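You operate a simulated robot arm through the tools that you are given. There is no shell and no other tool. Be economical: measure what you need, move in short steps, check, and stop when the job is done.

You run a simulated robot arm. Do the job below in one go: nothing can be reset, and whatever is moved stays where it is left.

Task
Rub-test the silver sample card under the silver weight: sled across and back.
Fine: card in the pocket of the rub board, weight left on the sled; once across and back is enough. Where these are worked on the way, their far stop is far enough and under half their travel is too little: blue sled.

It is judged by the outcome, as a careful person would: the job done as asked, and still so three seconds after it is handed in. It fails if anything else is knocked over, pushed out of place, dropped, spilled or broken.

Robot
A 7-joint arm with a two-finger parallel gripper, fixed in place. Base frame: the origin is at the foot of the arm, x ahead of it, y to its left, z up; the work surface is at about z = 0. Lengths are in mm, angles in degrees, forces in N, time in s.
With the tool pointing down near the work surface it reaches from about 220 to 580 mm from the base axis. Its first joint turns from -66.0 to 66.0 degrees. Payload 2.5 kg.
The TCP is the grasp point between the finger pads, 23 mm short of the fingertips. In the tool frame z runs along the fingers and y along their closing line. Largest opening 94 mm; finger width 38, thickness 10; the body of the gripper, 54 by 96 mm, starts 39 mm behind the TCP.
Orientation is told as [roll, pitch, yaw] about the base's x, y, z axes, in that order, counted from this pose: with the fingers straight down and closing along the base's y, the tool's x points along the base's -x, its y along +y and its z along -z.

Tools
- The arm moves only by the tool apply_moves. Its arguments are lists of equal length, an entry for each row: "travel": the shift along the tool's x, y, z in mm, a list of three; "rot": the turn, a rotation vector about the tool's x, y, z in rad, a list of three; "fingers": the opening, from 0 (shut) to 1 (fully open). In form: {"travel": [[dx, dy, dz], ...], "rot": [[rx, ry, rz], ...], "fingers": [fingers, ...]}. A call has 1 to 8 rows; each row shifts and turns the commanded pose from where the row before left it, along the tool's axes as they then stand. Each row takes 0.2 s and may step no farther than 50 mm and 8.6 degrees from the row before; otherwise, or with a gripper value out of range, the whole call is refused. A pose out of reach is approached as far as the arm can. The call stops where the force on the tool passes 50 N (or 10 N more than at its start, if that is more) or the arm is blocked; 0.2 s more then pass. Each finger travels about 108 mm/s and halts on what it meets, pressing with about 44 N; the grip force reading is that of the motor and also rises with nothing between the fingers. The clock runs only during rows and for 0.2 s after the last one: add rows that do not move to give the fingers time. It gives the time, the measured TCP pose, the force on the tool (base axes), the opening and the grip force at its end, in the units of the frame above (readings bear some noise), with the torque about the TCP (base axes, N m) and any sound that the robot's microphone picked up.
- Cameras (640 x 400 px; columns grow to the right, rows downward): "scene" is fixed at [103.4, -393.2, 551.7]; the picture's right is [0.93, -0.38, 0.00], its down [-0.19, -0.47, -0.86] and it looks along [0.33, 0.79, -0.51] (base axes); focal length 328 px, centre (320, 200). "wrist" rides on the gripper at [86, 16, -74] in the tool frame; the picture's right is [-0.18, 0.98, 0.00], its down [-0.58, -0.11, -0.81] and it looks along [-0.79, -0.15, 0.59] (tool axes); focal length 243 px, centre (320, 200). There is no depth. A picture from a camera that has moved, and an enlarged one, comes with that camera's place and axes in the base frame and with its lens.
- get_image(camera): a new picture of that camera. It takes no simulated time.
- close_up(camera, box): a new picture of the part [left, top, right, bottom] of that camera's present view, enlarged. It takes no simulated time.
- job_done(): hands the job in; it is judged then, once.

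Go step by step. Nothing tells you positions but the pictures and the camera data: compare them with the known pose of the tool, close in by small moves and look again before you grip or let go. The budget is 120 turns and 84 pictures, counting those below and the enlarged ones. Unless the task says otherwise, let go and move clear before handing in, and close with one line.

The tools are called after "Call:" by a JSON object that holds its "api" and its "payload". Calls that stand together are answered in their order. apply_moves: Moves the arm, as the interface text tells. Its arguments: {"type":"object","properties":{"travel":{"type":"array"},"rot":{"type":"array"},"fingers":{"type":"array"}},"required":["travel","rot","fingers"]} The other tools are called the same way: get_image (camera) takes a picture; close_up (camera, box) takes an enlarged picture of a part of a camera's view; job_done () hands the job in.

At the start:

```text
time_s: 0.0
ee_pos: [327.9, 186.0, 309.2]
ee_rot: [0.0, 0.0, -0.1]
contact_force: [0.0, -0.1, 0.0]
ft_torque: [-0.01, 0.03, 0.02]
opening: 93.8
grasp_force: 0.1
```

scene: 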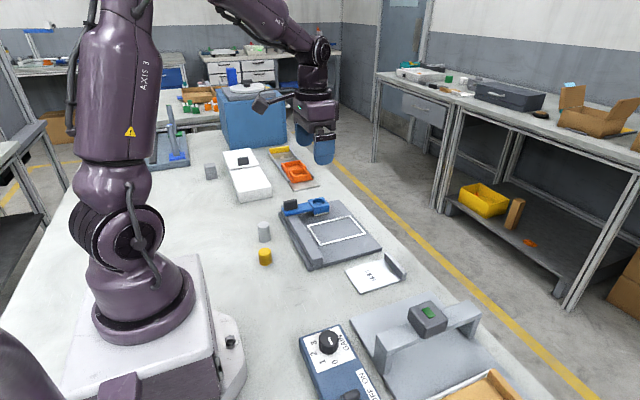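
wrist: 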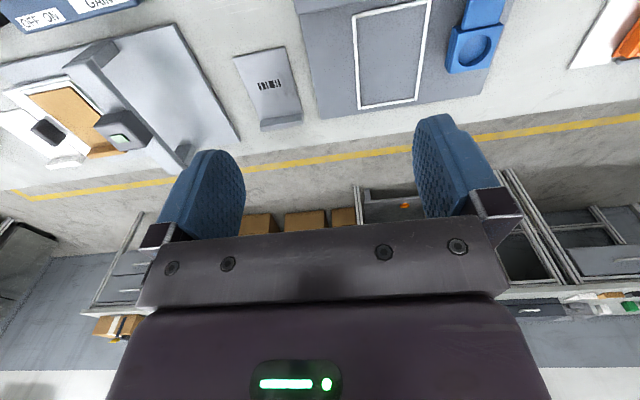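

The bench shows a rub board with a blue sled, a light card with an upturned tab, and a grey and a yellow cylinder that could be weights. I'll look closer before I measure anything.

Call:
{"api": "close_up", "payload": {"camera": "scene", "box": [230, 180, 430, 305]}}

Call:
{"api": "close_up", "payload": {"camera": "scene", "box": [140, 90, 340, 215]}}

Call:
{"api": "close_up", "payload": {"camera": "scene", "box": [290, 275, 530, 400]}}

```text
3.20 times, centred on (330, 242) of scene
camera zoom: at [103.4, -393.2, 551.7], right [0.93, -0.38, 0.0], down [-0.19, -0.47, -0.86], along [0.33, 0.79, -0.51], focal length 1050 px, centre (288, 64)
```

zoom: 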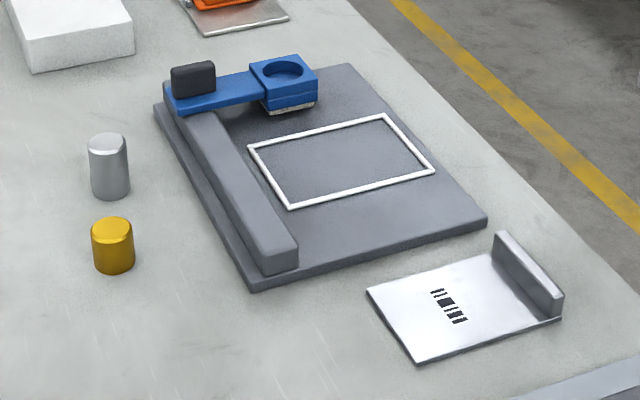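

```text
3.20 times, centred on (240, 152) of scene
camera zoom: at [103.4, -393.2, 551.7], right [0.93, -0.38, 0.0], down [-0.19, -0.47, -0.86], along [0.33, 0.79, -0.51], focal length 1050 px, centre (576, 352)
```

zoom: 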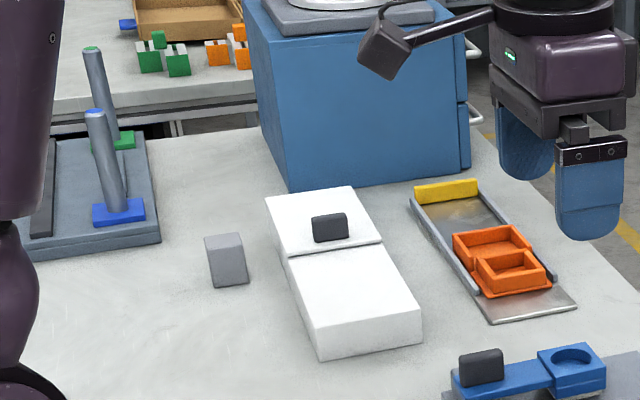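

```text
2.67 times, centred on (410, 338) of scene
camera zoom: at [103.4, -393.2, 551.7], right [0.93, -0.38, 0.0], down [-0.19, -0.47, -0.86], along [0.33, 0.79, -0.51], focal length 875 px, centre (80, -167)
```

zoom: 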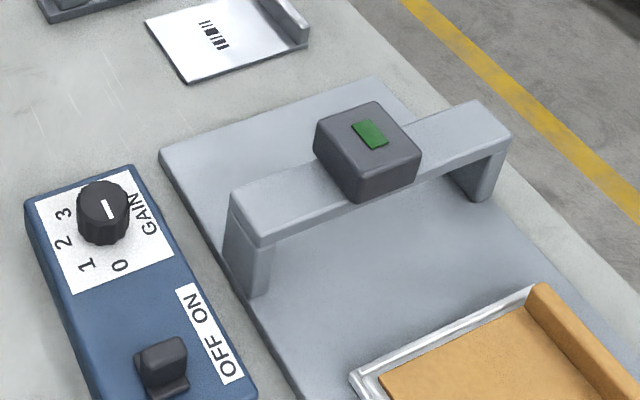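

I take the silver card to be the barcode plate at about x 385–500, y 53–134, with its grip tab on the far x edge. The board pocket is at about x 358–491, y 226–320, the silver weight near (233, 321), and the sled parked near y 377. I'll go above the card tab and turn the gripper 90° so that it closes along x.

Call:
{"api": "apply_moves", "payload": {"travel": [[-40, -23, 12], [-40, -23, 12], [-40, -23, 12], [-40, -23, 12], [0, 0, 0], [0, 0, 0], [0, 0, 0], [0, 0, 0]], "rot": [[0, 0, 0], [0, 0, 0], [0, 0, 0], [0, 0, 0], [0, 0, -0.1428], [0, 0, -0.1428], [0, 0, -0.1428], [0, 0, -0.1428]], "fingers": [1, 1, 1, 1, 1, 1, 1, 1]}}

Call:
{"api": "apply_moves", "payload": {"travel": [[0, 0, 0], [0, 0, 0], [0, 0, 0], [0, 0, 0], [0, 0, 0], [0, 0, 0], [0, 0, 0]], "rot": [[0, 0, -0.1428], [0, 0, -0.1428], [0, 0, -0.1428], [0, 0, -0.1428], [0, 0, -0.1428], [0, 0, -0.1428], [0, 0, -0.1428]], "fingers": [1, 1, 1, 1, 1, 1, 1]}}

Call:
{"api": "get_image", "payload": {"camera": "wrist"}}

Call:
{"api": "get_image", "payload": {"camera": "scene"}}

```text
time_s: 1.8
ee_pos: [488.9, 93.0, 262.5]
ee_rot: [0.0, 0.0, 32.8]
contact_force: [-0.4, 0.7, -0.1]
ft_torque: [0.02, 0.02, -0.03]
opening: 94.0
grasp_force: 0.1
```

```text
time_s: 3.4
ee_pos: [487.7, 94.3, 260.1]
ee_rot: [0.0, 0.0, 90.2]
contact_force: [0.5, 0.9, 0.0]
ft_torque: [0.05, -0.02, 0.0]
opening: 94.1
grasp_force: 0.0
```

```text
78 pictures are left
camera wrist: at [472.6, 6.4, 335.7], right [-0.98, 0.18, 0.0], down [0.11, 0.58, 0.81], along [0.15, 0.79, -0.59], focal length 243 px, centre (320, 200)
```

wrist: 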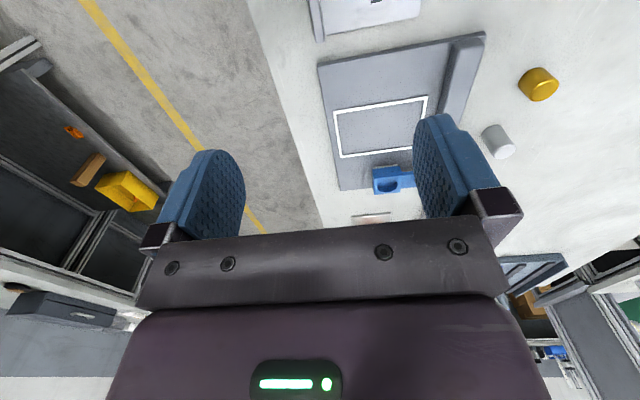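

```text
77 pictures are left
```

scene: 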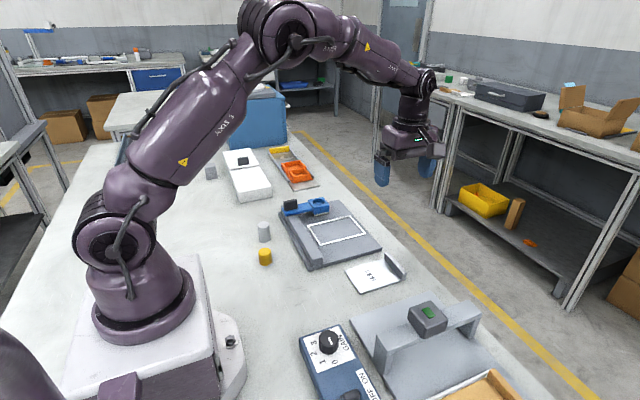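

The gripper is turned and the card is just out of the wrist view. I'll back off along -y so the wrist camera can see the tab.

Call:
{"api": "apply_moves", "payload": {"travel": [[45, 0, 20], [45, 0, 20], [0, 0, 0]], "rot": [[0, 0, 0], [0, 0, 0], [0, 0, 0]], "fingers": [1, 1, 1]}}

Call:
{"api": "get_image", "payload": {"camera": "wrist"}}

Call:
{"api": "close_up", "payload": {"camera": "wrist", "box": [200, 0, 480, 175]}}

```text
time_s: 4.2
ee_pos: [490.3, 1.4, 220.2]
ee_rot: [0.0, 0.0, 90.0]
contact_force: [0.2, -0.5, 0.2]
ft_torque: [0.01, 0.01, 0.01]
opening: 93.9
grasp_force: 0.1
```

```text
76 pictures are left
camera wrist: at [473.8, -84.7, 294.1], right [-0.98, 0.18, 0.0], down [0.11, 0.58, 0.81], along [0.15, 0.79, -0.59], focal length 243 px, centre (320, 200)
```

wrist: 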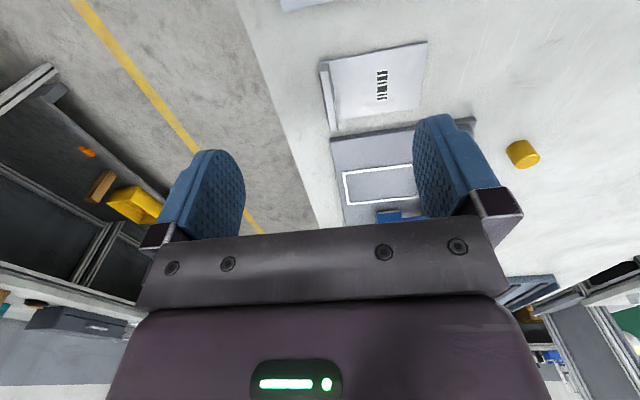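

```text
2.29 times, centred on (340, 88) of wrist
camera zoom: at [473.8, -84.7, 294.1], right [-0.98, 0.18, 0.0], down [0.11, 0.58, 0.81], along [0.15, 0.79, -0.59], focal length 555 px, centre (274, 457)
```

zoom: 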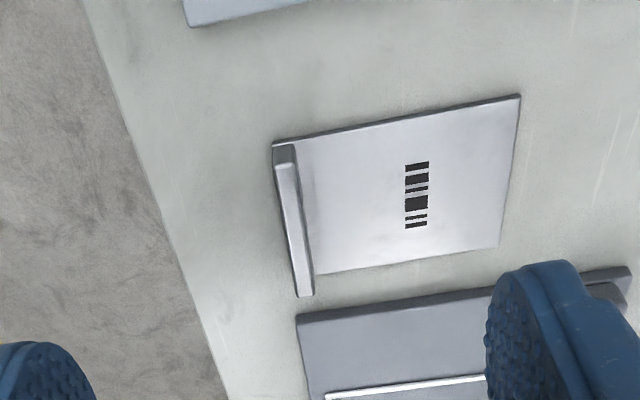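

From the wrist view the tab centre is at about (492, 84), its top at z≈26 and about 10 mm thick along x. I'll go over it, higher up, and look again.

Call:
{"api": "apply_moves", "payload": {"travel": [[-28, -0.5, 38], [-28, -0.5, 38], [-27, -0.5, 38], [0, 0, 26], [0, 0, 0]], "rot": [[0, 0, 0], [0, 0, 0], [0, 0, 0], [0, 0, 0], [0, 0, 0]], "fingers": [1, 1, 1, 0.7, 0.7]}}

Call:
{"api": "get_image", "payload": {"camera": "wrist"}}

Call:
{"api": "close_up", "payload": {"camera": "scene", "box": [320, 200, 480, 300]}}

```text
time_s: 5.4
ee_pos: [489.9, 87.9, 80.1]
ee_rot: [0.0, 0.0, 89.9]
contact_force: [0.1, 0.2, -0.4]
ft_torque: [0.03, 0.03, 0.0]
opening: 65.7
grasp_force: 0.1
```

```text
74 pictures are left
camera wrist: at [473.4, 0.1, 154.3], right [-0.98, 0.18, 0.0], down [0.11, 0.58, 0.81], along [0.15, 0.79, -0.59], focal length 243 px, centre (320, 200)
```

wrist: 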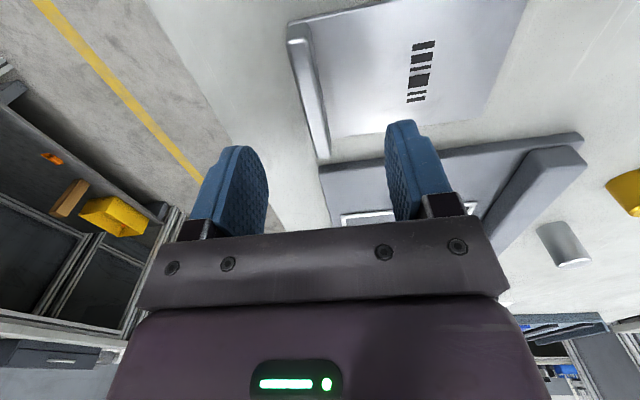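

```text
4.00 times, centred on (400, 250) of scene
camera zoom: at [103.4, -393.2, 551.7], right [0.93, -0.38, 0.0], down [-0.19, -0.47, -0.86], along [0.33, 0.79, -0.51], focal length 1312 px, centre (0, 0)
```

zoom: 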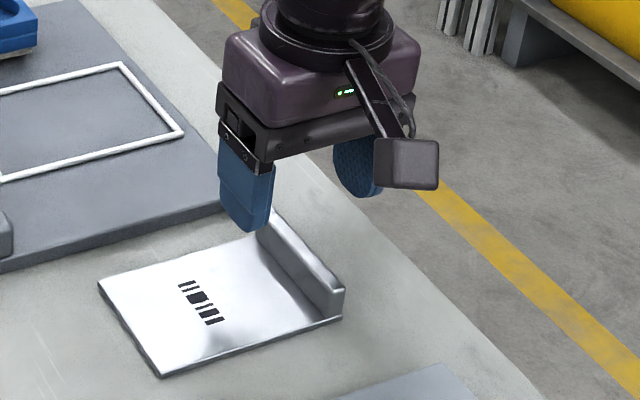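

The tab centre reads about (492.7, 83), so I'll line up with it and lower until the fingertips straddle the tab.

Call:
{"api": "apply_moves", "payload": {"travel": [[4.5, -2.8, 0], [0, 0, 20], [0, 0, 20], [0, 0, 8], [0, 0, 0]], "rot": [[0, 0, 0], [0, 0, 0], [0, 0, 0], [0, 0, 0], [0, 0, 0]], "fingers": [0.5, 0.5, 0.5, 0.5, 0.5]}}

Call:
{"api": "get_image", "payload": {"camera": "wrist"}}

Call:
{"api": "close_up", "payload": {"camera": "scene", "box": [320, 200, 480, 300]}}

```text
time_s: 6.6
ee_pos: [492.9, 82.4, 32.9]
ee_rot: [0.1, 0.0, 90.0]
contact_force: [0.1, -0.1, 0.7]
ft_torque: [0.02, 0.02, -0.02]
opening: 47.0
grasp_force: 0.1
```

```text
72 pictures are left
camera wrist: at [476.1, -5.4, 106.9], right [-0.98, 0.18, 0.0], down [0.11, 0.58, 0.81], along [0.15, 0.79, -0.59], focal length 243 px, centre (320, 200)
```

wrist: 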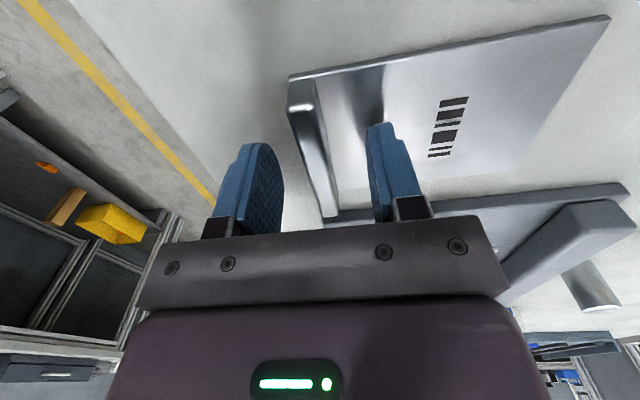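

```text
4.00 times, centred on (400, 250) of scene
camera zoom: at [103.4, -393.2, 551.7], right [0.93, -0.38, 0.0], down [-0.19, -0.47, -0.86], along [0.33, 0.79, -0.51], focal length 1312 px, centre (0, 0)
```

zoom: 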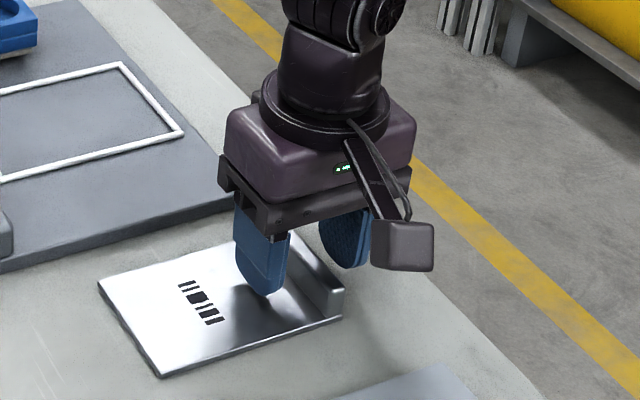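

The tab sits between the fingers, which are just above the card surface. I'll close on it.

Call:
{"api": "apply_moves", "payload": {"travel": [[0, 0, 2], [0, 0, 0], [0, 0, 0], [0, 0, 0]], "rot": [[0, 0, 0], [0, 0, 0], [0, 0, 0], [0, 0, 0]], "fingers": [0.3, 0.15, 0, 0]}}

Call:
{"api": "apply_moves", "payload": {"travel": [[0, 0, -15], [0, 0, -25], [0, 0, -30], [0, 0, 0]], "rot": [[0, 0, 0], [0, 0, 0], [0, 0, 0], [0, 0, 0]], "fingers": [0, 0, 0, 0]}}

Call:
{"api": "get_image", "payload": {"camera": "wrist"}}

Call:
{"api": "close_up", "payload": {"camera": "scene", "box": [270, 160, 470, 285]}}

```text
time_s: 7.6
ee_pos: [493.3, 81.9, 30.8]
ee_rot: [0.0, 0.0, 90.0]
contact_force: [0.7, -0.4, 2.6]
ft_torque: [0.04, 0.0, 0.03]
opening: 11.6
grasp_force: 44.3
```

```text
time_s: 8.6
ee_pos: [493.2, 83.1, 101.6]
ee_rot: [-0.1, 0.0, 90.0]
contact_force: [-0.6, -0.1, -1.3]
ft_torque: [0.04, -0.08, -0.01]
opening: 11.4
grasp_force: 43.7
```

```text
70 pictures are left
camera wrist: at [476.1, -5.0, 176.3], right [-0.98, 0.18, 0.0], down [0.11, 0.58, 0.81], along [0.15, 0.79, -0.59], focal length 243 px, centre (320, 200)
```

wrist: 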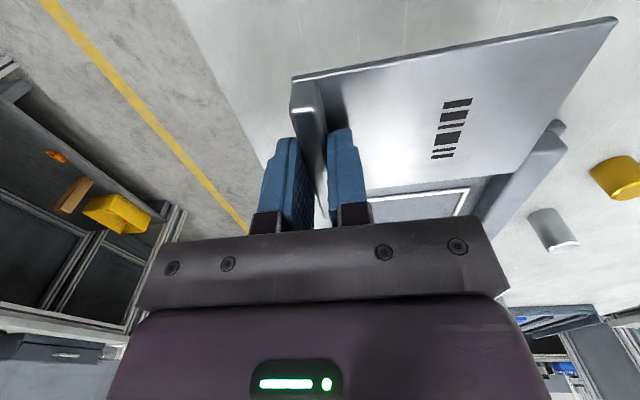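

```text
3.20 times, centred on (370, 222) of scene
camera zoom: at [103.4, -393.2, 551.7], right [0.93, -0.38, 0.0], down [-0.19, -0.47, -0.86], along [0.33, 0.79, -0.51], focal length 1050 px, centre (160, 128)
```

zoom: 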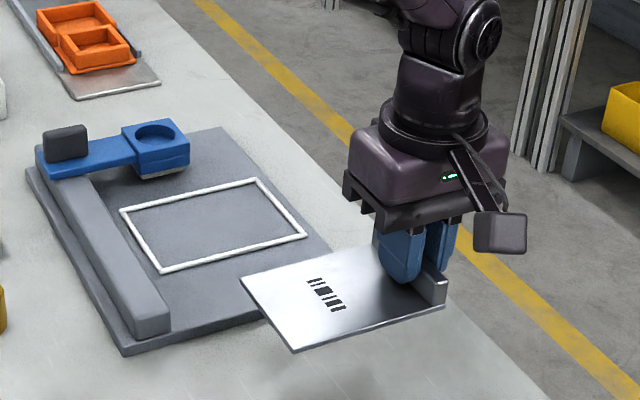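

The card is held level by its tab. I take the pocket's outer outline to be x 359–492, y 218–315, so the TCP target is about (480, 264). I'll carry the card over at a safe height and check.

Call:
{"api": "apply_moves", "payload": {"travel": [[-30, 2, 0], [-40, 3, 0], [-40, 3, 0], [-40, 3, 0], [-30, 2, 0], [0, 0, 0]], "rot": [[0, 0, 0], [0, 0, 0], [0, 0, 0], [0, 0, 0], [0, 0, 0], [0, 0, 0]], "fingers": [0, 0, 0, 0, 0, 0]}}

Call:
{"api": "get_image", "payload": {"camera": "wrist"}}

Call:
{"api": "close_up", "payload": {"camera": "scene", "box": [270, 170, 430, 270]}}

```text
time_s: 10.0
ee_pos: [480.2, 262.3, 101.1]
ee_rot: [0.0, 0.0, 90.0]
contact_force: [0.2, 0.2, -1.4]
ft_torque: [-0.03, -0.06, 0.04]
opening: 11.7
grasp_force: 44.8
```

```text
68 pictures are left
camera wrist: at [463.9, 175.2, 175.4], right [-0.98, 0.18, 0.0], down [0.11, 0.58, 0.81], along [0.15, 0.79, -0.59], focal length 243 px, centre (320, 200)
```

wrist: 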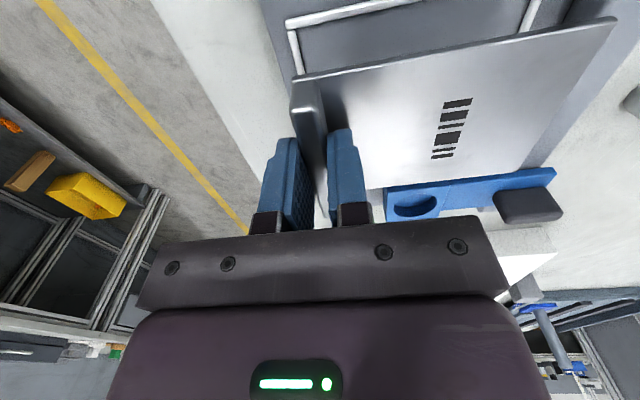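

```text
4.00 times, centred on (350, 220) of scene
camera zoom: at [103.4, -393.2, 551.7], right [0.93, -0.38, 0.0], down [-0.19, -0.47, -0.86], along [0.33, 0.79, -0.51], focal length 1312 px, centre (200, 120)
```

zoom: 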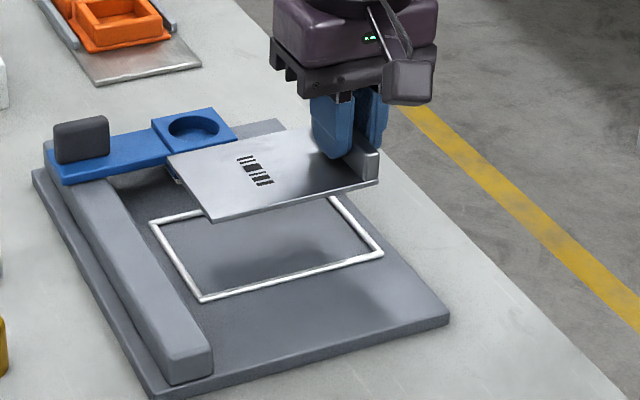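

The rim is a low raised frame. The card needs to go about 6 mm further in y, so I'll shift and come down to just above it for a closer comparison.

Call:
{"api": "apply_moves", "payload": {"travel": [[-6, 1, 15], [0, 0, 15], [0, 0, 10], [0, 0, 0]], "rot": [[0, 0, 0], [0, 0, 0], [0, 0, 0], [0, 0, 0]], "fingers": [0, 0, 0, 0]}}

Call:
{"api": "close_up", "payload": {"camera": "wrist", "box": [240, 0, 640, 250]}}

Call:
{"api": "close_up", "payload": {"camera": "scene", "box": [290, 180, 402, 250]}}

```text
time_s: 11.0
ee_pos: [479.3, 267.8, 60.7]
ee_rot: [-0.1, -0.1, 90.0]
contact_force: [0.9, 0.8, -1.2]
ft_torque: [-0.01, -0.05, -0.02]
opening: 11.5
grasp_force: 43.9
```

```text
1.60 times, centred on (440, 125) of wrist
camera zoom: at [462.5, 180.8, 135.3], right [-0.98, 0.18, 0.0], down [0.11, 0.58, 0.81], along [0.15, 0.79, -0.59], focal length 388 px, centre (128, 320)
```

zoom: 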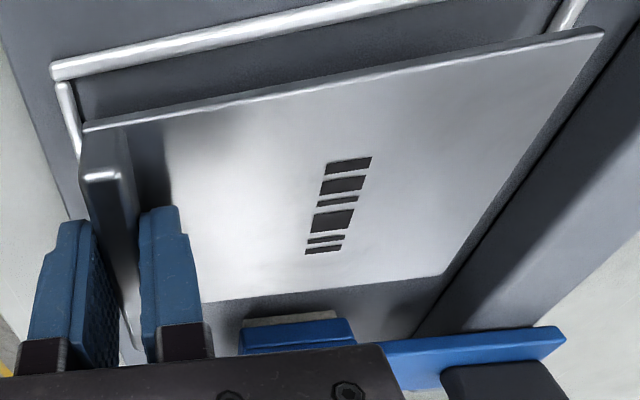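

```text
5.71 times, centred on (346, 215) of scene
camera zoom: at [103.4, -393.2, 551.7], right [0.93, -0.38, 0.0], down [-0.19, -0.47, -0.86], along [0.33, 0.79, -0.51], focal length 1874 px, centre (171, 114)
```

zoom: 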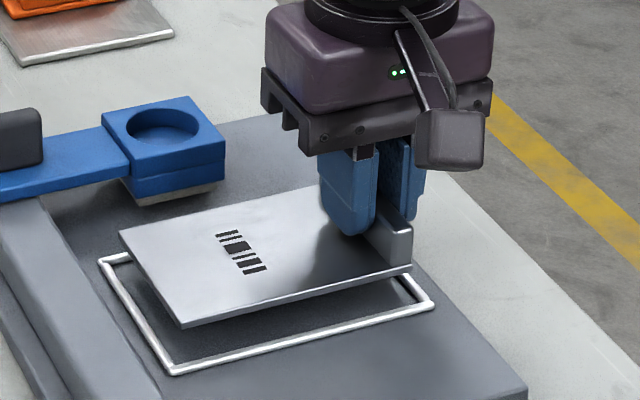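

The card looks centred over the pocket within a couple of millimetres. I'll lower it to just above the rim and check once more.

Call:
{"api": "apply_moves", "payload": {"travel": [[0, 0, 6], [0, 0, 5], [0, 0, 0]], "rot": [[0, 0, 0], [0, 0, 0], [0, 0, 0]], "fingers": [0, 0, 0]}}

Call:
{"api": "close_up", "payload": {"camera": "wrist", "box": [240, 0, 640, 250]}}

Call:
{"api": "close_up", "payload": {"camera": "scene", "box": [300, 200, 380, 250]}}

```text
time_s: 11.8
ee_pos: [479.4, 268.2, 50.1]
ee_rot: [-0.1, -0.1, 90.1]
contact_force: [0.5, -1.1, -1.6]
ft_torque: [0.01, -0.04, 0.02]
opening: 11.7
grasp_force: 43.6
```

```text
1.60 times, centred on (440, 125) of wrist
camera zoom: at [462.6, 181.4, 124.9], right [-0.98, 0.18, 0.0], down [0.11, 0.58, 0.81], along [0.15, 0.79, -0.59], focal length 388 px, centre (128, 320)
```

zoom: 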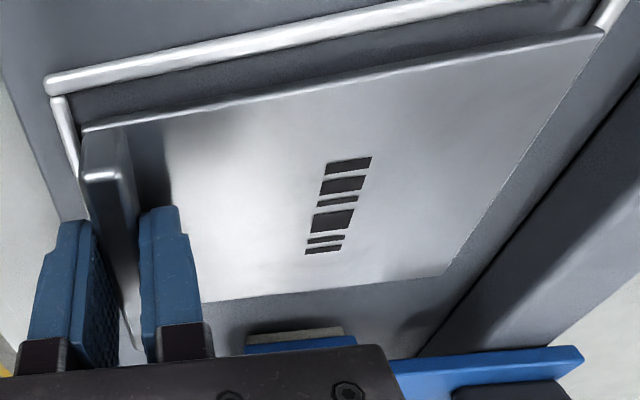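

```text
8.00 times, centred on (340, 225) of scene
camera zoom: at [103.4, -393.2, 551.7], right [0.93, -0.38, 0.0], down [-0.19, -0.47, -0.86], along [0.33, 0.79, -0.51], focal length 2624 px, centre (160, 0)
```

zoom: 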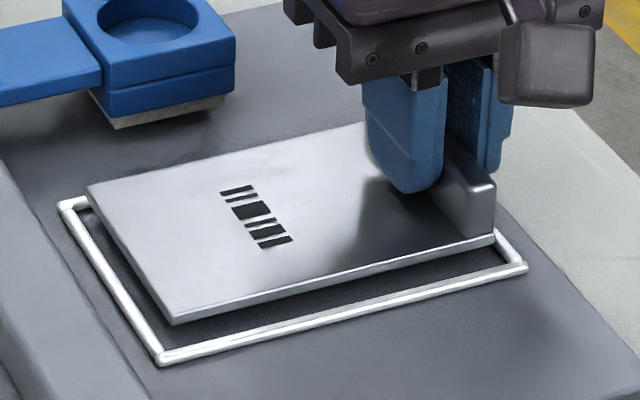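

The card lies inside the rim in both views. I'll set it down in small steps.

Call:
{"api": "apply_moves", "payload": {"travel": [[0, 0, 3], [0, 0, 3], [0, 0, 2], [0, 0, 0]], "rot": [[0, 0, 0], [0, 0, 0], [0, 0, 0], [0, 0, 0]], "fingers": [0, 0, 0, 0]}}

Call:
{"api": "close_up", "payload": {"camera": "wrist", "box": [240, 0, 640, 250]}}

Call:
{"api": "close_up", "payload": {"camera": "scene", "box": [300, 200, 380, 250]}}

```text
time_s: 12.8
ee_pos: [480.4, 268.3, 43.0]
ee_rot: [-0.1, -0.1, 90.0]
contact_force: [-1.9, 0.4, 5.2]
ft_torque: [-0.19, 0.1, -0.08]
opening: 11.4
grasp_force: 43.9
```

```text
1.60 times, centred on (440, 125) of wrist
camera zoom: at [463.0, 181.2, 117.3], right [-0.98, 0.18, 0.0], down [0.11, 0.58, 0.81], along [0.15, 0.79, -0.59], focal length 388 px, centre (128, 320)
```

zoom: 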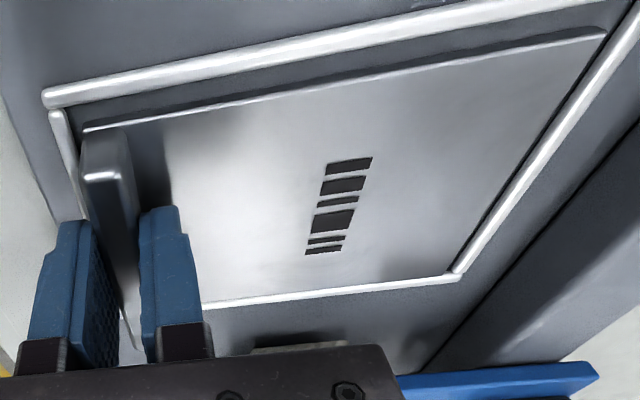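

```text
8.00 times, centred on (340, 225) of scene
camera zoom: at [103.4, -393.2, 551.7], right [0.93, -0.38, 0.0], down [-0.19, -0.47, -0.86], along [0.33, 0.79, -0.51], focal length 2624 px, centre (160, 0)
```

zoom: 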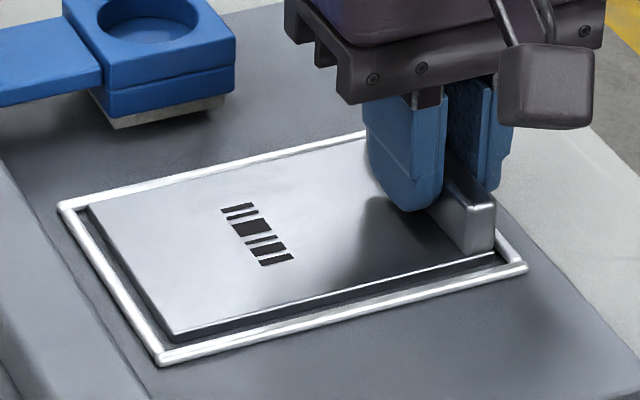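

There's light contact at z 43. I need to know whether the far edge is inside the rim or on it, so I'll zoom in.

Call:
{"api": "close_up", "payload": {"camera": "wrist", "box": [440, 100, 560, 175]}}

Call:
{"api": "close_up", "payload": {"camera": "scene", "box": [304, 214, 352, 248]}}

Call:
{"api": "close_up", "payload": {"camera": "wrist", "box": [260, 20, 380, 95]}}

```text
5.33 times, centred on (500, 138) of wrist
camera zoom: at [463.0, 181.2, 117.3], right [-0.98, 0.18, 0.0], down [0.11, 0.58, 0.81], along [0.15, 0.79, -0.59], focal length 1294 px, centre (-640, 533)
```

zoom: 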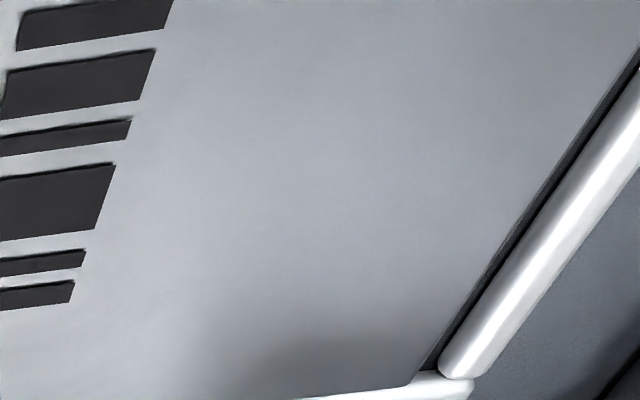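

```text
11.76 times, centred on (328, 231) of scene
camera zoom: at [103.4, -393.2, 551.7], right [0.93, -0.38, 0.0], down [-0.19, -0.47, -0.86], along [0.33, 0.79, -0.51], focal length 3859 px, centre (226, -165)
```

zoom: 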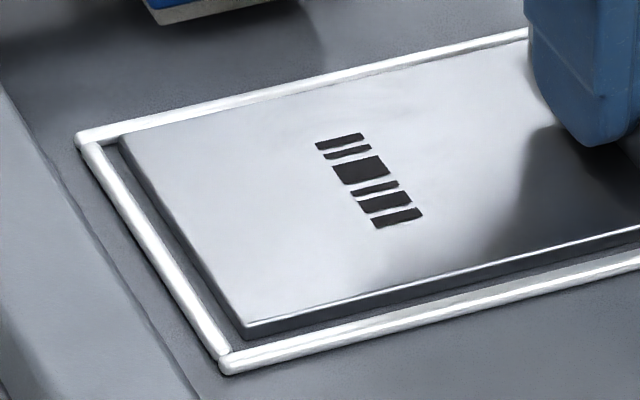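

```text
5.33 times, centred on (320, 58) of wrist
camera zoom: at [463.0, 181.2, 117.3], right [-0.98, 0.18, 0.0], down [0.11, 0.58, 0.81], along [0.15, 0.79, -0.59], focal length 1294 px, centre (320, 960)
```

zoom: 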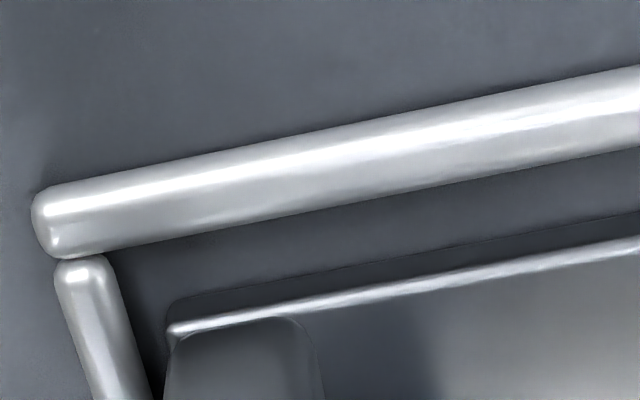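

The near gap is about 3.5 mm and the far gap almost nothing. I'll lift slightly, shift 1.5 mm towards -y, and set the card down again.

Call:
{"api": "apply_moves", "payload": {"travel": [[0, 0, -3], [1.6, 0, 0], [0, 0, 3], [0, 0, 2], [0, 0, 0]], "rot": [[0, 0, 0], [0, 0, 0], [0, 0, 0], [0, 0, 0], [0, 0, 0]], "fingers": [0, 0, 0, 0, 0]}}

Call:
{"api": "close_up", "payload": {"camera": "scene", "box": [304, 204, 368, 248]}}

Call:
{"api": "close_up", "payload": {"camera": "wrist", "box": [440, 100, 560, 175]}}

```text
time_s: 14.0
ee_pos: [480.0, 267.9, 43.3]
ee_rot: [-0.2, -0.1, 90.0]
contact_force: [-9.5, -5.5, 30.9]
ft_torque: [-0.52, 0.28, -0.05]
opening: 11.3
grasp_force: 44.0
```

```text
9.09 times, centred on (336, 226) of scene
camera zoom: at [103.3, -393.3, 551.7], right [0.93, -0.38, 0.0], down [-0.19, -0.47, -0.86], along [0.33, 0.79, -0.51], focal length 2982 px, centre (174, -36)
```

zoom: 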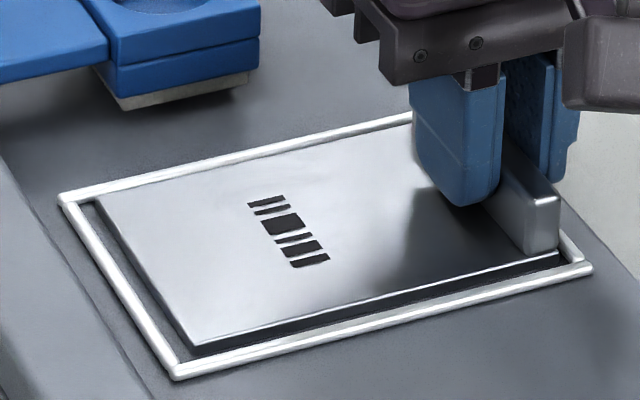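

```text
5.33 times, centred on (500, 138) of wrist
camera zoom: at [463.7, 180.1, 117.1], right [-0.98, 0.18, 0.0], down [0.11, 0.58, 0.81], along [0.15, 0.79, -0.59], focal length 1294 px, centre (-640, 533)
```

zoom: 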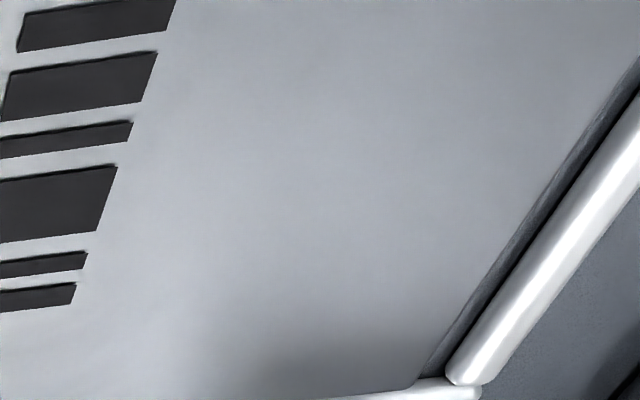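

The torque reading shows the card bearing flat near its middle, so it is on the pocket floor. I'll ease off the pressure and open the fingers slightly.

Call:
{"api": "apply_moves", "payload": {"travel": [[0, 0, -1.5], [0, 0, -0.5], [0, 0, 0], [0, 0, 0], [0, 0, 0]], "rot": [[0, 0, 0], [0, 0, 0], [0, 0, 0], [0, 0, 0], [0, 0, 0]], "fingers": [0, 0, 0.15, 0.25, 0.25]}}

Call:
{"api": "close_up", "payload": {"camera": "scene", "box": [304, 204, 384, 254]}}

Call:
{"api": "get_image", "payload": {"camera": "wrist"}}

```text
time_s: 15.2
ee_pos: [478.1, 266.6, 41.8]
ee_rot: [0.1, 0.0, 90.1]
contact_force: [-0.2, 0.3, 0.6]
ft_torque: [-0.01, 0.04, -0.01]
opening: 23.6
grasp_force: 0.1
```

```text
8.00 times, centred on (344, 229) of scene
camera zoom: at [103.4, -393.2, 551.7], right [0.93, -0.38, 0.0], down [-0.19, -0.47, -0.86], along [0.33, 0.79, -0.51], focal length 2624 px, centre (128, -32)
```

zoom: 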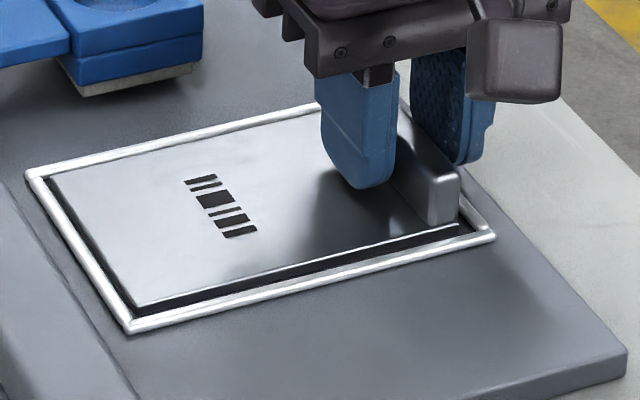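

```text
54 pictures are left
camera wrist: at [462.1, 179.5, 116.3], right [-0.98, 0.18, 0.0], down [0.11, 0.58, 0.81], along [0.15, 0.79, -0.59], focal length 243 px, centre (320, 200)
```

wrist: 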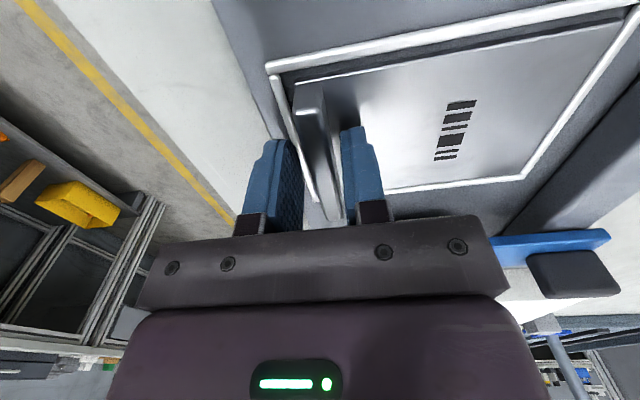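

Released. I'll lift straight up and back off to inspect how the card is seated.

Call:
{"api": "apply_moves", "payload": {"travel": [[0, 0, -20], [0, 0, -40], [30, 0, -40], [30, 0, -20], [0, 0, 0]], "rot": [[0, 0, 0], [0, 0, 0], [0, 0, 0], [0, 0, 0], [0, 0, 0]], "fingers": [0.3, 0.4, 0.5, 0.5, 0.5]}}

Call:
{"api": "close_up", "payload": {"camera": "wrist", "box": [240, 0, 560, 200]}}

Call:
{"api": "close_up", "payload": {"camera": "scene", "box": [300, 200, 380, 250]}}

```text
time_s: 16.4
ee_pos: [478.3, 207.5, 162.8]
ee_rot: [0.0, 0.0, 90.0]
contact_force: [-0.2, -0.5, -0.9]
ft_torque: [0.03, 0.01, -0.01]
opening: 46.9
grasp_force: 0.1
```

```text
2.00 times, centred on (400, 100) of wrist
camera zoom: at [461.9, 119.8, 237.6], right [-0.98, 0.18, 0.0], down [0.11, 0.58, 0.81], along [0.15, 0.79, -0.59], focal length 485 px, centre (160, 400)
```

zoom: 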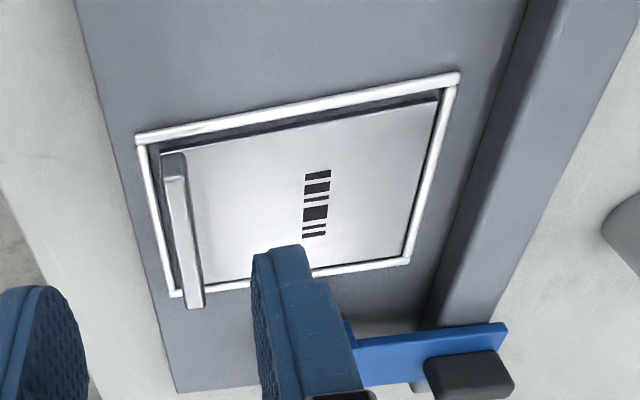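

```text
8.00 times, centred on (340, 225) of scene
camera zoom: at [103.4, -393.2, 551.7], right [0.93, -0.38, 0.0], down [-0.19, -0.47, -0.86], along [0.33, 0.79, -0.51], focal length 2624 px, centre (160, 0)
```

zoom: 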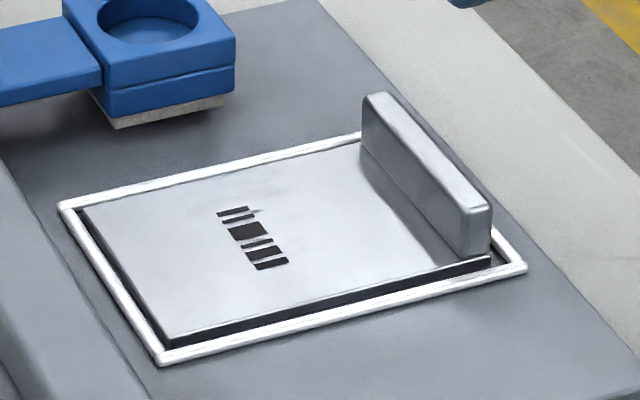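

The card seems to lie within the rim. I'll zoom in on the far edge to be sure it isn't riding on it.

Call:
{"api": "close_up", "payload": {"camera": "wrist", "box": [390, 90, 470, 140]}}

Call:
{"api": "close_up", "payload": {"camera": "scene", "box": [304, 212, 336, 232]}}

```text
8.00 times, centred on (430, 115) of wrist
camera zoom: at [461.9, 119.8, 237.6], right [-0.98, 0.18, 0.0], down [0.11, 0.58, 0.81], along [0.15, 0.79, -0.59], focal length 1941 px, centre (-560, 880)
```

zoom: 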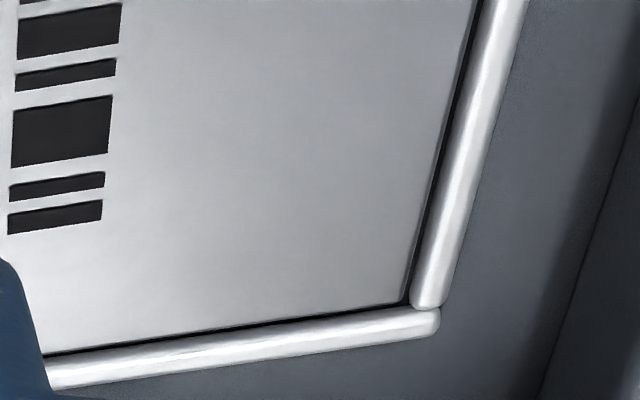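

```text
16.00 times, centred on (320, 222) of scene
camera zoom: at [103.4, -393.2, 551.7], right [0.93, -0.38, 0.0], down [-0.19, -0.47, -0.86], along [0.33, 0.79, -0.51], focal length 5248 px, centre (320, -152)
```

zoom: 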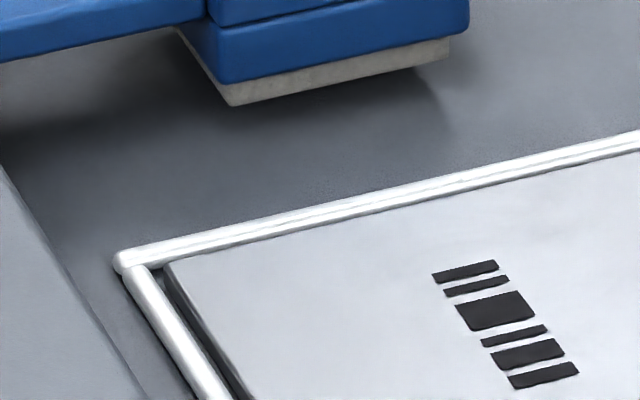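

A thin dark gap shows along the far edge, so the card is seated inside the pocket. Next I'll move over to look at the silver weight.

Call:
{"api": "apply_moves", "payload": {"travel": [[-3, 45, 0], [-3, 45, 0], [-3, 45, 0], [-3, 45, 0], [-3, 45, 0], [0, 5, 0], [0, 0, 0]], "rot": [[0, 0, 0], [0, 0, 0], [0, 0, 0], [0, 0, 0], [0, 0, 0], [0, 0, 0], [0, 0, 0]], "fingers": [0.7, 0.7, 0.7, 0.7, 0.7, 0.7, 0.7]}}

Call:
{"api": "get_image", "payload": {"camera": "wrist"}}

```text
time_s: 18.0
ee_pos: [247.8, 224.1, 163.6]
ee_rot: [-0.1, 0.0, 90.0]
contact_force: [0.0, 0.0, 0.0]
ft_torque: [0.01, -0.02, 0.02]
opening: 65.7
grasp_force: 0.1
```

```text
49 pictures are left
camera wrist: at [231.7, 137.0, 237.5], right [-0.98, 0.18, 0.0], down [0.11, 0.58, 0.81], along [0.15, 0.79, -0.59], focal length 243 px, centre (320, 200)
```

wrist: 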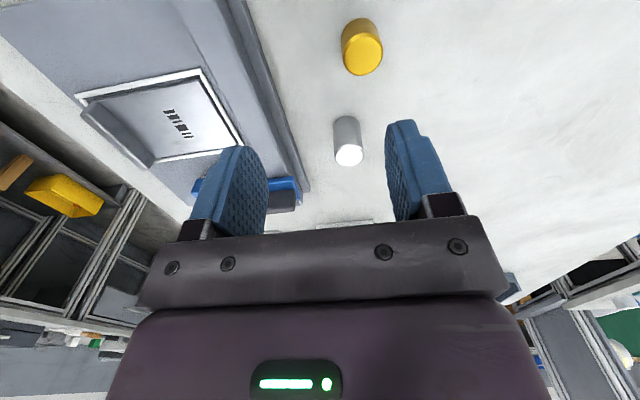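

The silver weight is centred at about (232.5, 321), roughly 45 mm tall and 31 mm across. I'll move above it and check the alignment.

Call:
{"api": "apply_moves", "payload": {"travel": [[-40, 5, 0], [-40, 5, 0], [-17, 5, 20], [0, 0, 40], [0, 0, 0]], "rot": [[0, 0, 0], [0, 0, 0], [0, 0, 0], [0, 0, 0], [0, 0, 0]], "fingers": [0.7, 0.7, 0.7, 0.7, 0.7]}}

Call:
{"api": "get_image", "payload": {"camera": "wrist"}}

```text
time_s: 19.2
ee_pos: [232.7, 318.4, 104.1]
ee_rot: [0.0, 0.0, 90.0]
contact_force: [-0.1, 0.2, -0.5]
ft_torque: [0.0, 0.0, 0.0]
opening: 66.1
grasp_force: 0.1
```

```text
48 pictures are left
camera wrist: at [216.2, 230.7, 177.4], right [-0.98, 0.18, 0.0], down [0.11, 0.58, 0.81], along [0.15, 0.79, -0.59], focal length 243 px, centre (320, 200)
```

wrist: 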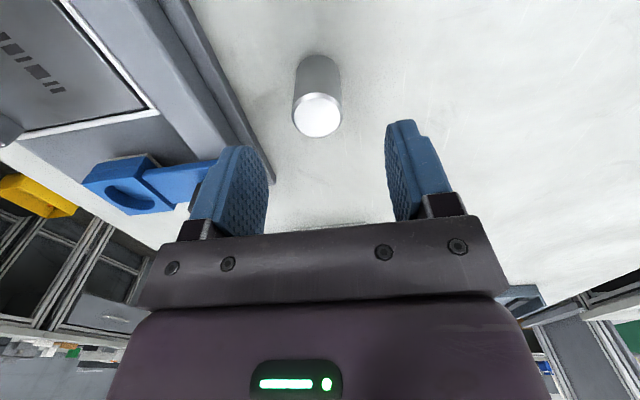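

The top of the weight reads (234.5, 320). I'll make a small correction and lower to grip its upper half.

Call:
{"api": "apply_moves", "payload": {"travel": [[-2, -1.7, 0], [0, 0, 25], [0, 0, 25], [0, 0, 12], [0, 0, 0]], "rot": [[0, 0, 0], [0, 0, 0], [0, 0, 0], [0, 0, 0], [0, 0, 0]], "fingers": [0.65, 0.65, 0.65, 0.65, 0.65]}}

Call:
{"api": "get_image", "payload": {"camera": "wrist"}}

```text
time_s: 20.4
ee_pos: [233.8, 320.7, 41.0]
ee_rot: [0.0, 0.0, 90.0]
contact_force: [-0.3, -0.2, -0.1]
ft_torque: [-0.01, 0.01, 0.03]
opening: 61.2
grasp_force: 0.0
```

```text
47 pictures are left
camera wrist: at [217.3, 233.2, 115.2], right [-0.98, 0.18, 0.0], down [0.11, 0.58, 0.81], along [0.15, 0.79, -0.59], focal length 243 px, centre (320, 200)
```

wrist: 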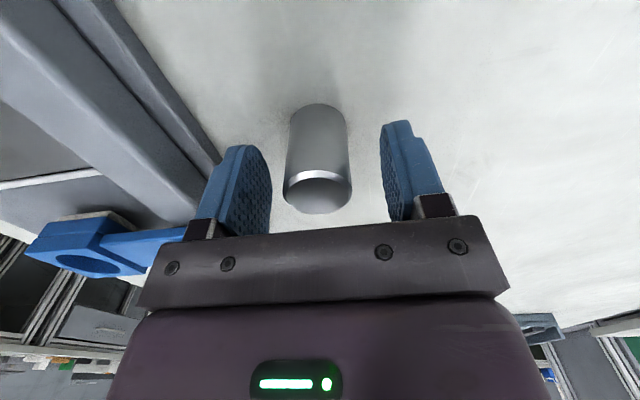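

The weight is centred between the fingers, so I'll grip it and lift.

Call:
{"api": "apply_moves", "payload": {"travel": [[0, 0, 0], [0, 0, 0], [0, 0, 0], [0, 0, 0]], "rot": [[0, 0, 0], [0, 0, 0], [0, 0, 0], [0, 0, 0]], "fingers": [0.4, 0.2, 0, 0]}}

Call:
{"api": "apply_moves", "payload": {"travel": [[0, 0, -10], [0, 0, -30], [0, 0, -40], [0, 0, -30], [0, 0, 0]], "rot": [[0, 0, 0], [0, 0, 0], [0, 0, 0], [0, 0, 0], [0, 0, 0]], "fingers": [0, 0, 0, 0, 0]}}

Call:
{"api": "get_image", "payload": {"camera": "wrist"}}

```text
time_s: 21.4
ee_pos: [233.9, 320.4, 42.3]
ee_rot: [-0.1, 0.0, 90.0]
contact_force: [1.3, -0.4, 0.7]
ft_torque: [-0.01, -0.08, -0.02]
opening: 31.0
grasp_force: 43.7
```

```text
time_s: 22.6
ee_pos: [235.5, 320.7, 152.2]
ee_rot: [0.0, 0.0, 90.0]
contact_force: [0.7, 0.5, -2.5]
ft_torque: [0.02, 0.0, -0.02]
opening: 31.3
grasp_force: 43.9
```

```text
46 pictures are left
camera wrist: at [218.9, 233.1, 226.1], right [-0.98, 0.18, 0.0], down [0.11, 0.58, 0.81], along [0.15, 0.79, -0.59], focal length 243 px, centre (320, 200)
```

wrist: 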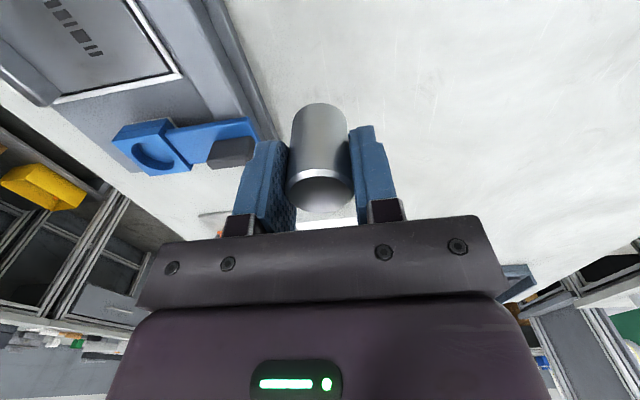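

The weight is held. I'll move to where the sled's cup shows beside the gripper and measure it.

Call:
{"api": "apply_moves", "payload": {"travel": [[0, -45, -5], [-8, -45, -5], [0, 0, 0]], "rot": [[0, 0, 0], [0, 0, 0], [0, 0, 0]], "fingers": [0, 0, 0]}}

Call:
{"api": "close_up", "payload": {"camera": "wrist", "box": [120, 40, 360, 190]}}

Call:
{"api": "close_up", "payload": {"camera": "scene", "box": [270, 180, 350, 230]}}

```text
time_s: 23.4
ee_pos: [325.3, 328.1, 160.8]
ee_rot: [0.0, -0.1, 90.0]
contact_force: [1.0, -0.5, -2.6]
ft_torque: [-0.01, 0.02, 0.02]
opening: 31.5
grasp_force: 44.0
```

```text
2.67 times, centred on (240, 115) of wrist
camera zoom: at [309.4, 240.3, 235.3], right [-0.98, 0.18, 0.0], down [0.11, 0.58, 0.81], along [0.15, 0.79, -0.59], focal length 647 px, centre (533, 427)
```

zoom: 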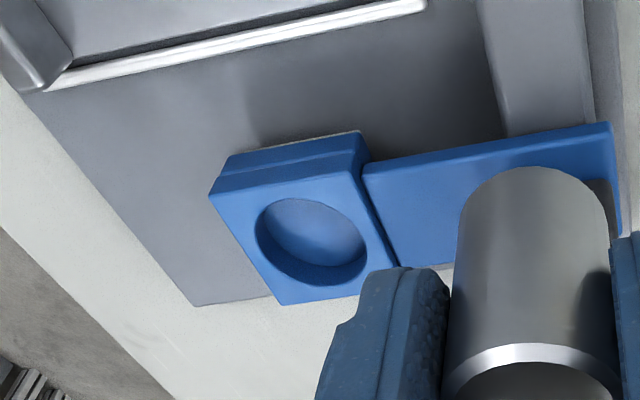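

```text
8.00 times, centred on (310, 205) of scene
camera zoom: at [103.4, -393.2, 551.7], right [0.93, -0.38, 0.0], down [-0.19, -0.47, -0.86], along [0.33, 0.79, -0.51], focal length 2624 px, centre (400, 160)
```

zoom: 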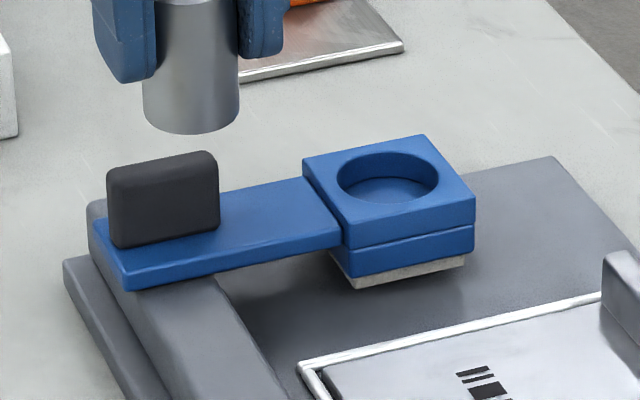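

The cup centre reads about (412, 369), with its top at z≈47 and an opening of about 40 mm. I'll bring the weight above it with some clearance and check.

Call:
{"api": "apply_moves", "payload": {"travel": [[-20, -44, 0], [-21, -43, 0], [0, 0, 20], [0, 0, 20], [0, 0, 0]], "rot": [[0, 0, 0], [0, 0, 0], [0, 0, 0], [0, 0, 0], [0, 0, 0]], "fingers": [0, 0, 0, 0, 0]}}

Call:
{"api": "close_up", "payload": {"camera": "wrist", "box": [200, 60, 440, 210]}}

Call:
{"api": "close_up", "payload": {"camera": "scene", "box": [280, 150, 376, 210]}}

```text
time_s: 24.6
ee_pos: [411.4, 369.3, 120.2]
ee_rot: [-0.1, 0.0, 90.0]
contact_force: [-0.3, 0.4, -2.0]
ft_torque: [0.03, 0.03, -0.02]
opening: 31.3
grasp_force: 44.7
```

```text
2.67 times, centred on (320, 135) of wrist
camera zoom: at [395.5, 281.9, 194.8], right [-0.98, 0.18, 0.0], down [0.11, 0.58, 0.81], along [0.15, 0.79, -0.59], focal length 647 px, centre (320, 373)
```

zoom: 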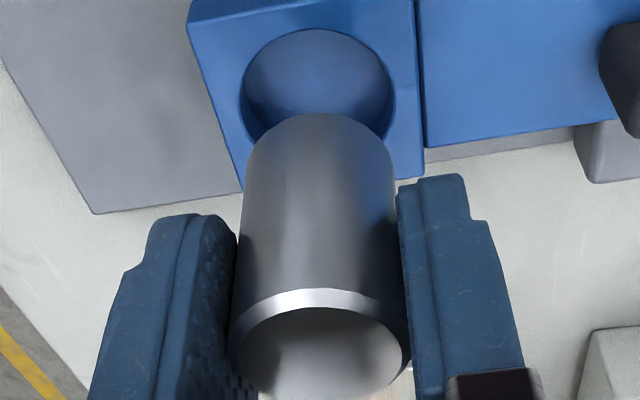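

```text
6.67 times, centred on (328, 180) of scene
camera zoom: at [103.4, -393.2, 551.7], right [0.93, -0.38, 0.0], down [-0.19, -0.47, -0.86], along [0.33, 0.79, -0.51], focal length 2187 px, centre (267, 333)
```

zoom: 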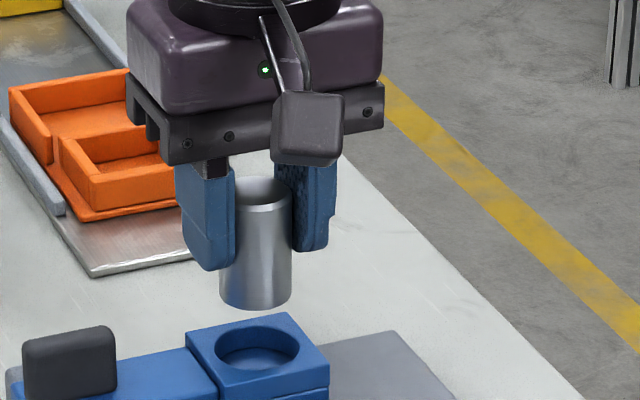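

The cup is nearly under the weight. I'll lower to about 10 mm above it, where the comparison is clearer.

Call:
{"api": "apply_moves", "payload": {"travel": [[0, 0, 12], [0, 0, 8], [0, 0, 0]], "rot": [[0, 0, 0], [0, 0, 0], [0, 0, 0]], "fingers": [0, 0, 0]}}

Call:
{"api": "close_up", "payload": {"camera": "wrist", "box": [200, 60, 440, 210]}}

Call:
{"api": "close_up", "payload": {"camera": "scene", "box": [290, 165, 354, 215]}}

```text
time_s: 25.4
ee_pos: [412.0, 369.9, 100.9]
ee_rot: [0.0, 0.0, 90.0]
contact_force: [-0.4, 0.2, -3.4]
ft_torque: [0.0, -0.02, -0.01]
opening: 31.2
grasp_force: 44.0
```

```text
2.67 times, centred on (320, 135) of wrist
camera zoom: at [394.9, 282.5, 175.1], right [-0.98, 0.18, 0.0], down [0.11, 0.58, 0.81], along [0.15, 0.79, -0.59], focal length 647 px, centre (320, 373)
```

zoom: 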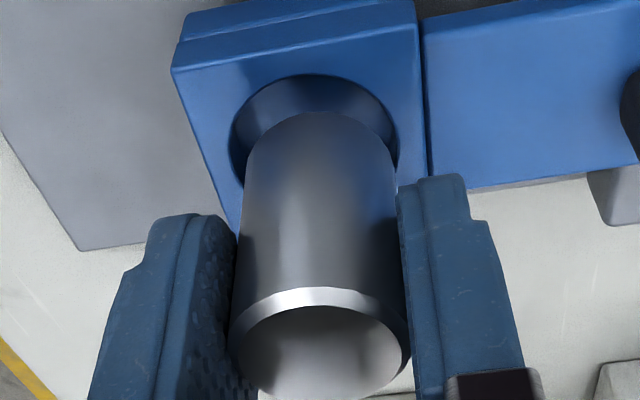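

```text
8.00 times, centred on (322, 190) of scene
camera zoom: at [103.4, -393.2, 551.7], right [0.93, -0.38, 0.0], down [-0.19, -0.47, -0.86], along [0.33, 0.79, -0.51], focal length 2624 px, centre (304, 280)
```

zoom: 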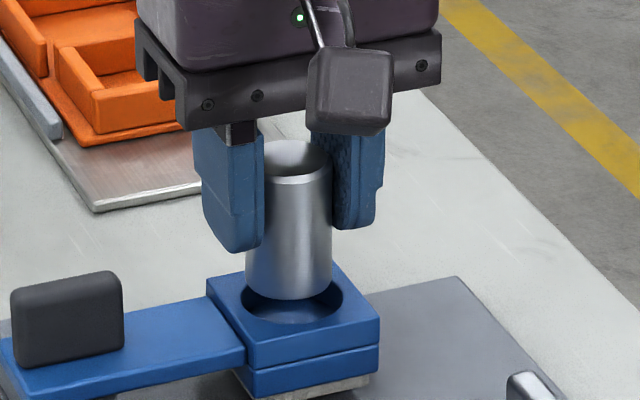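

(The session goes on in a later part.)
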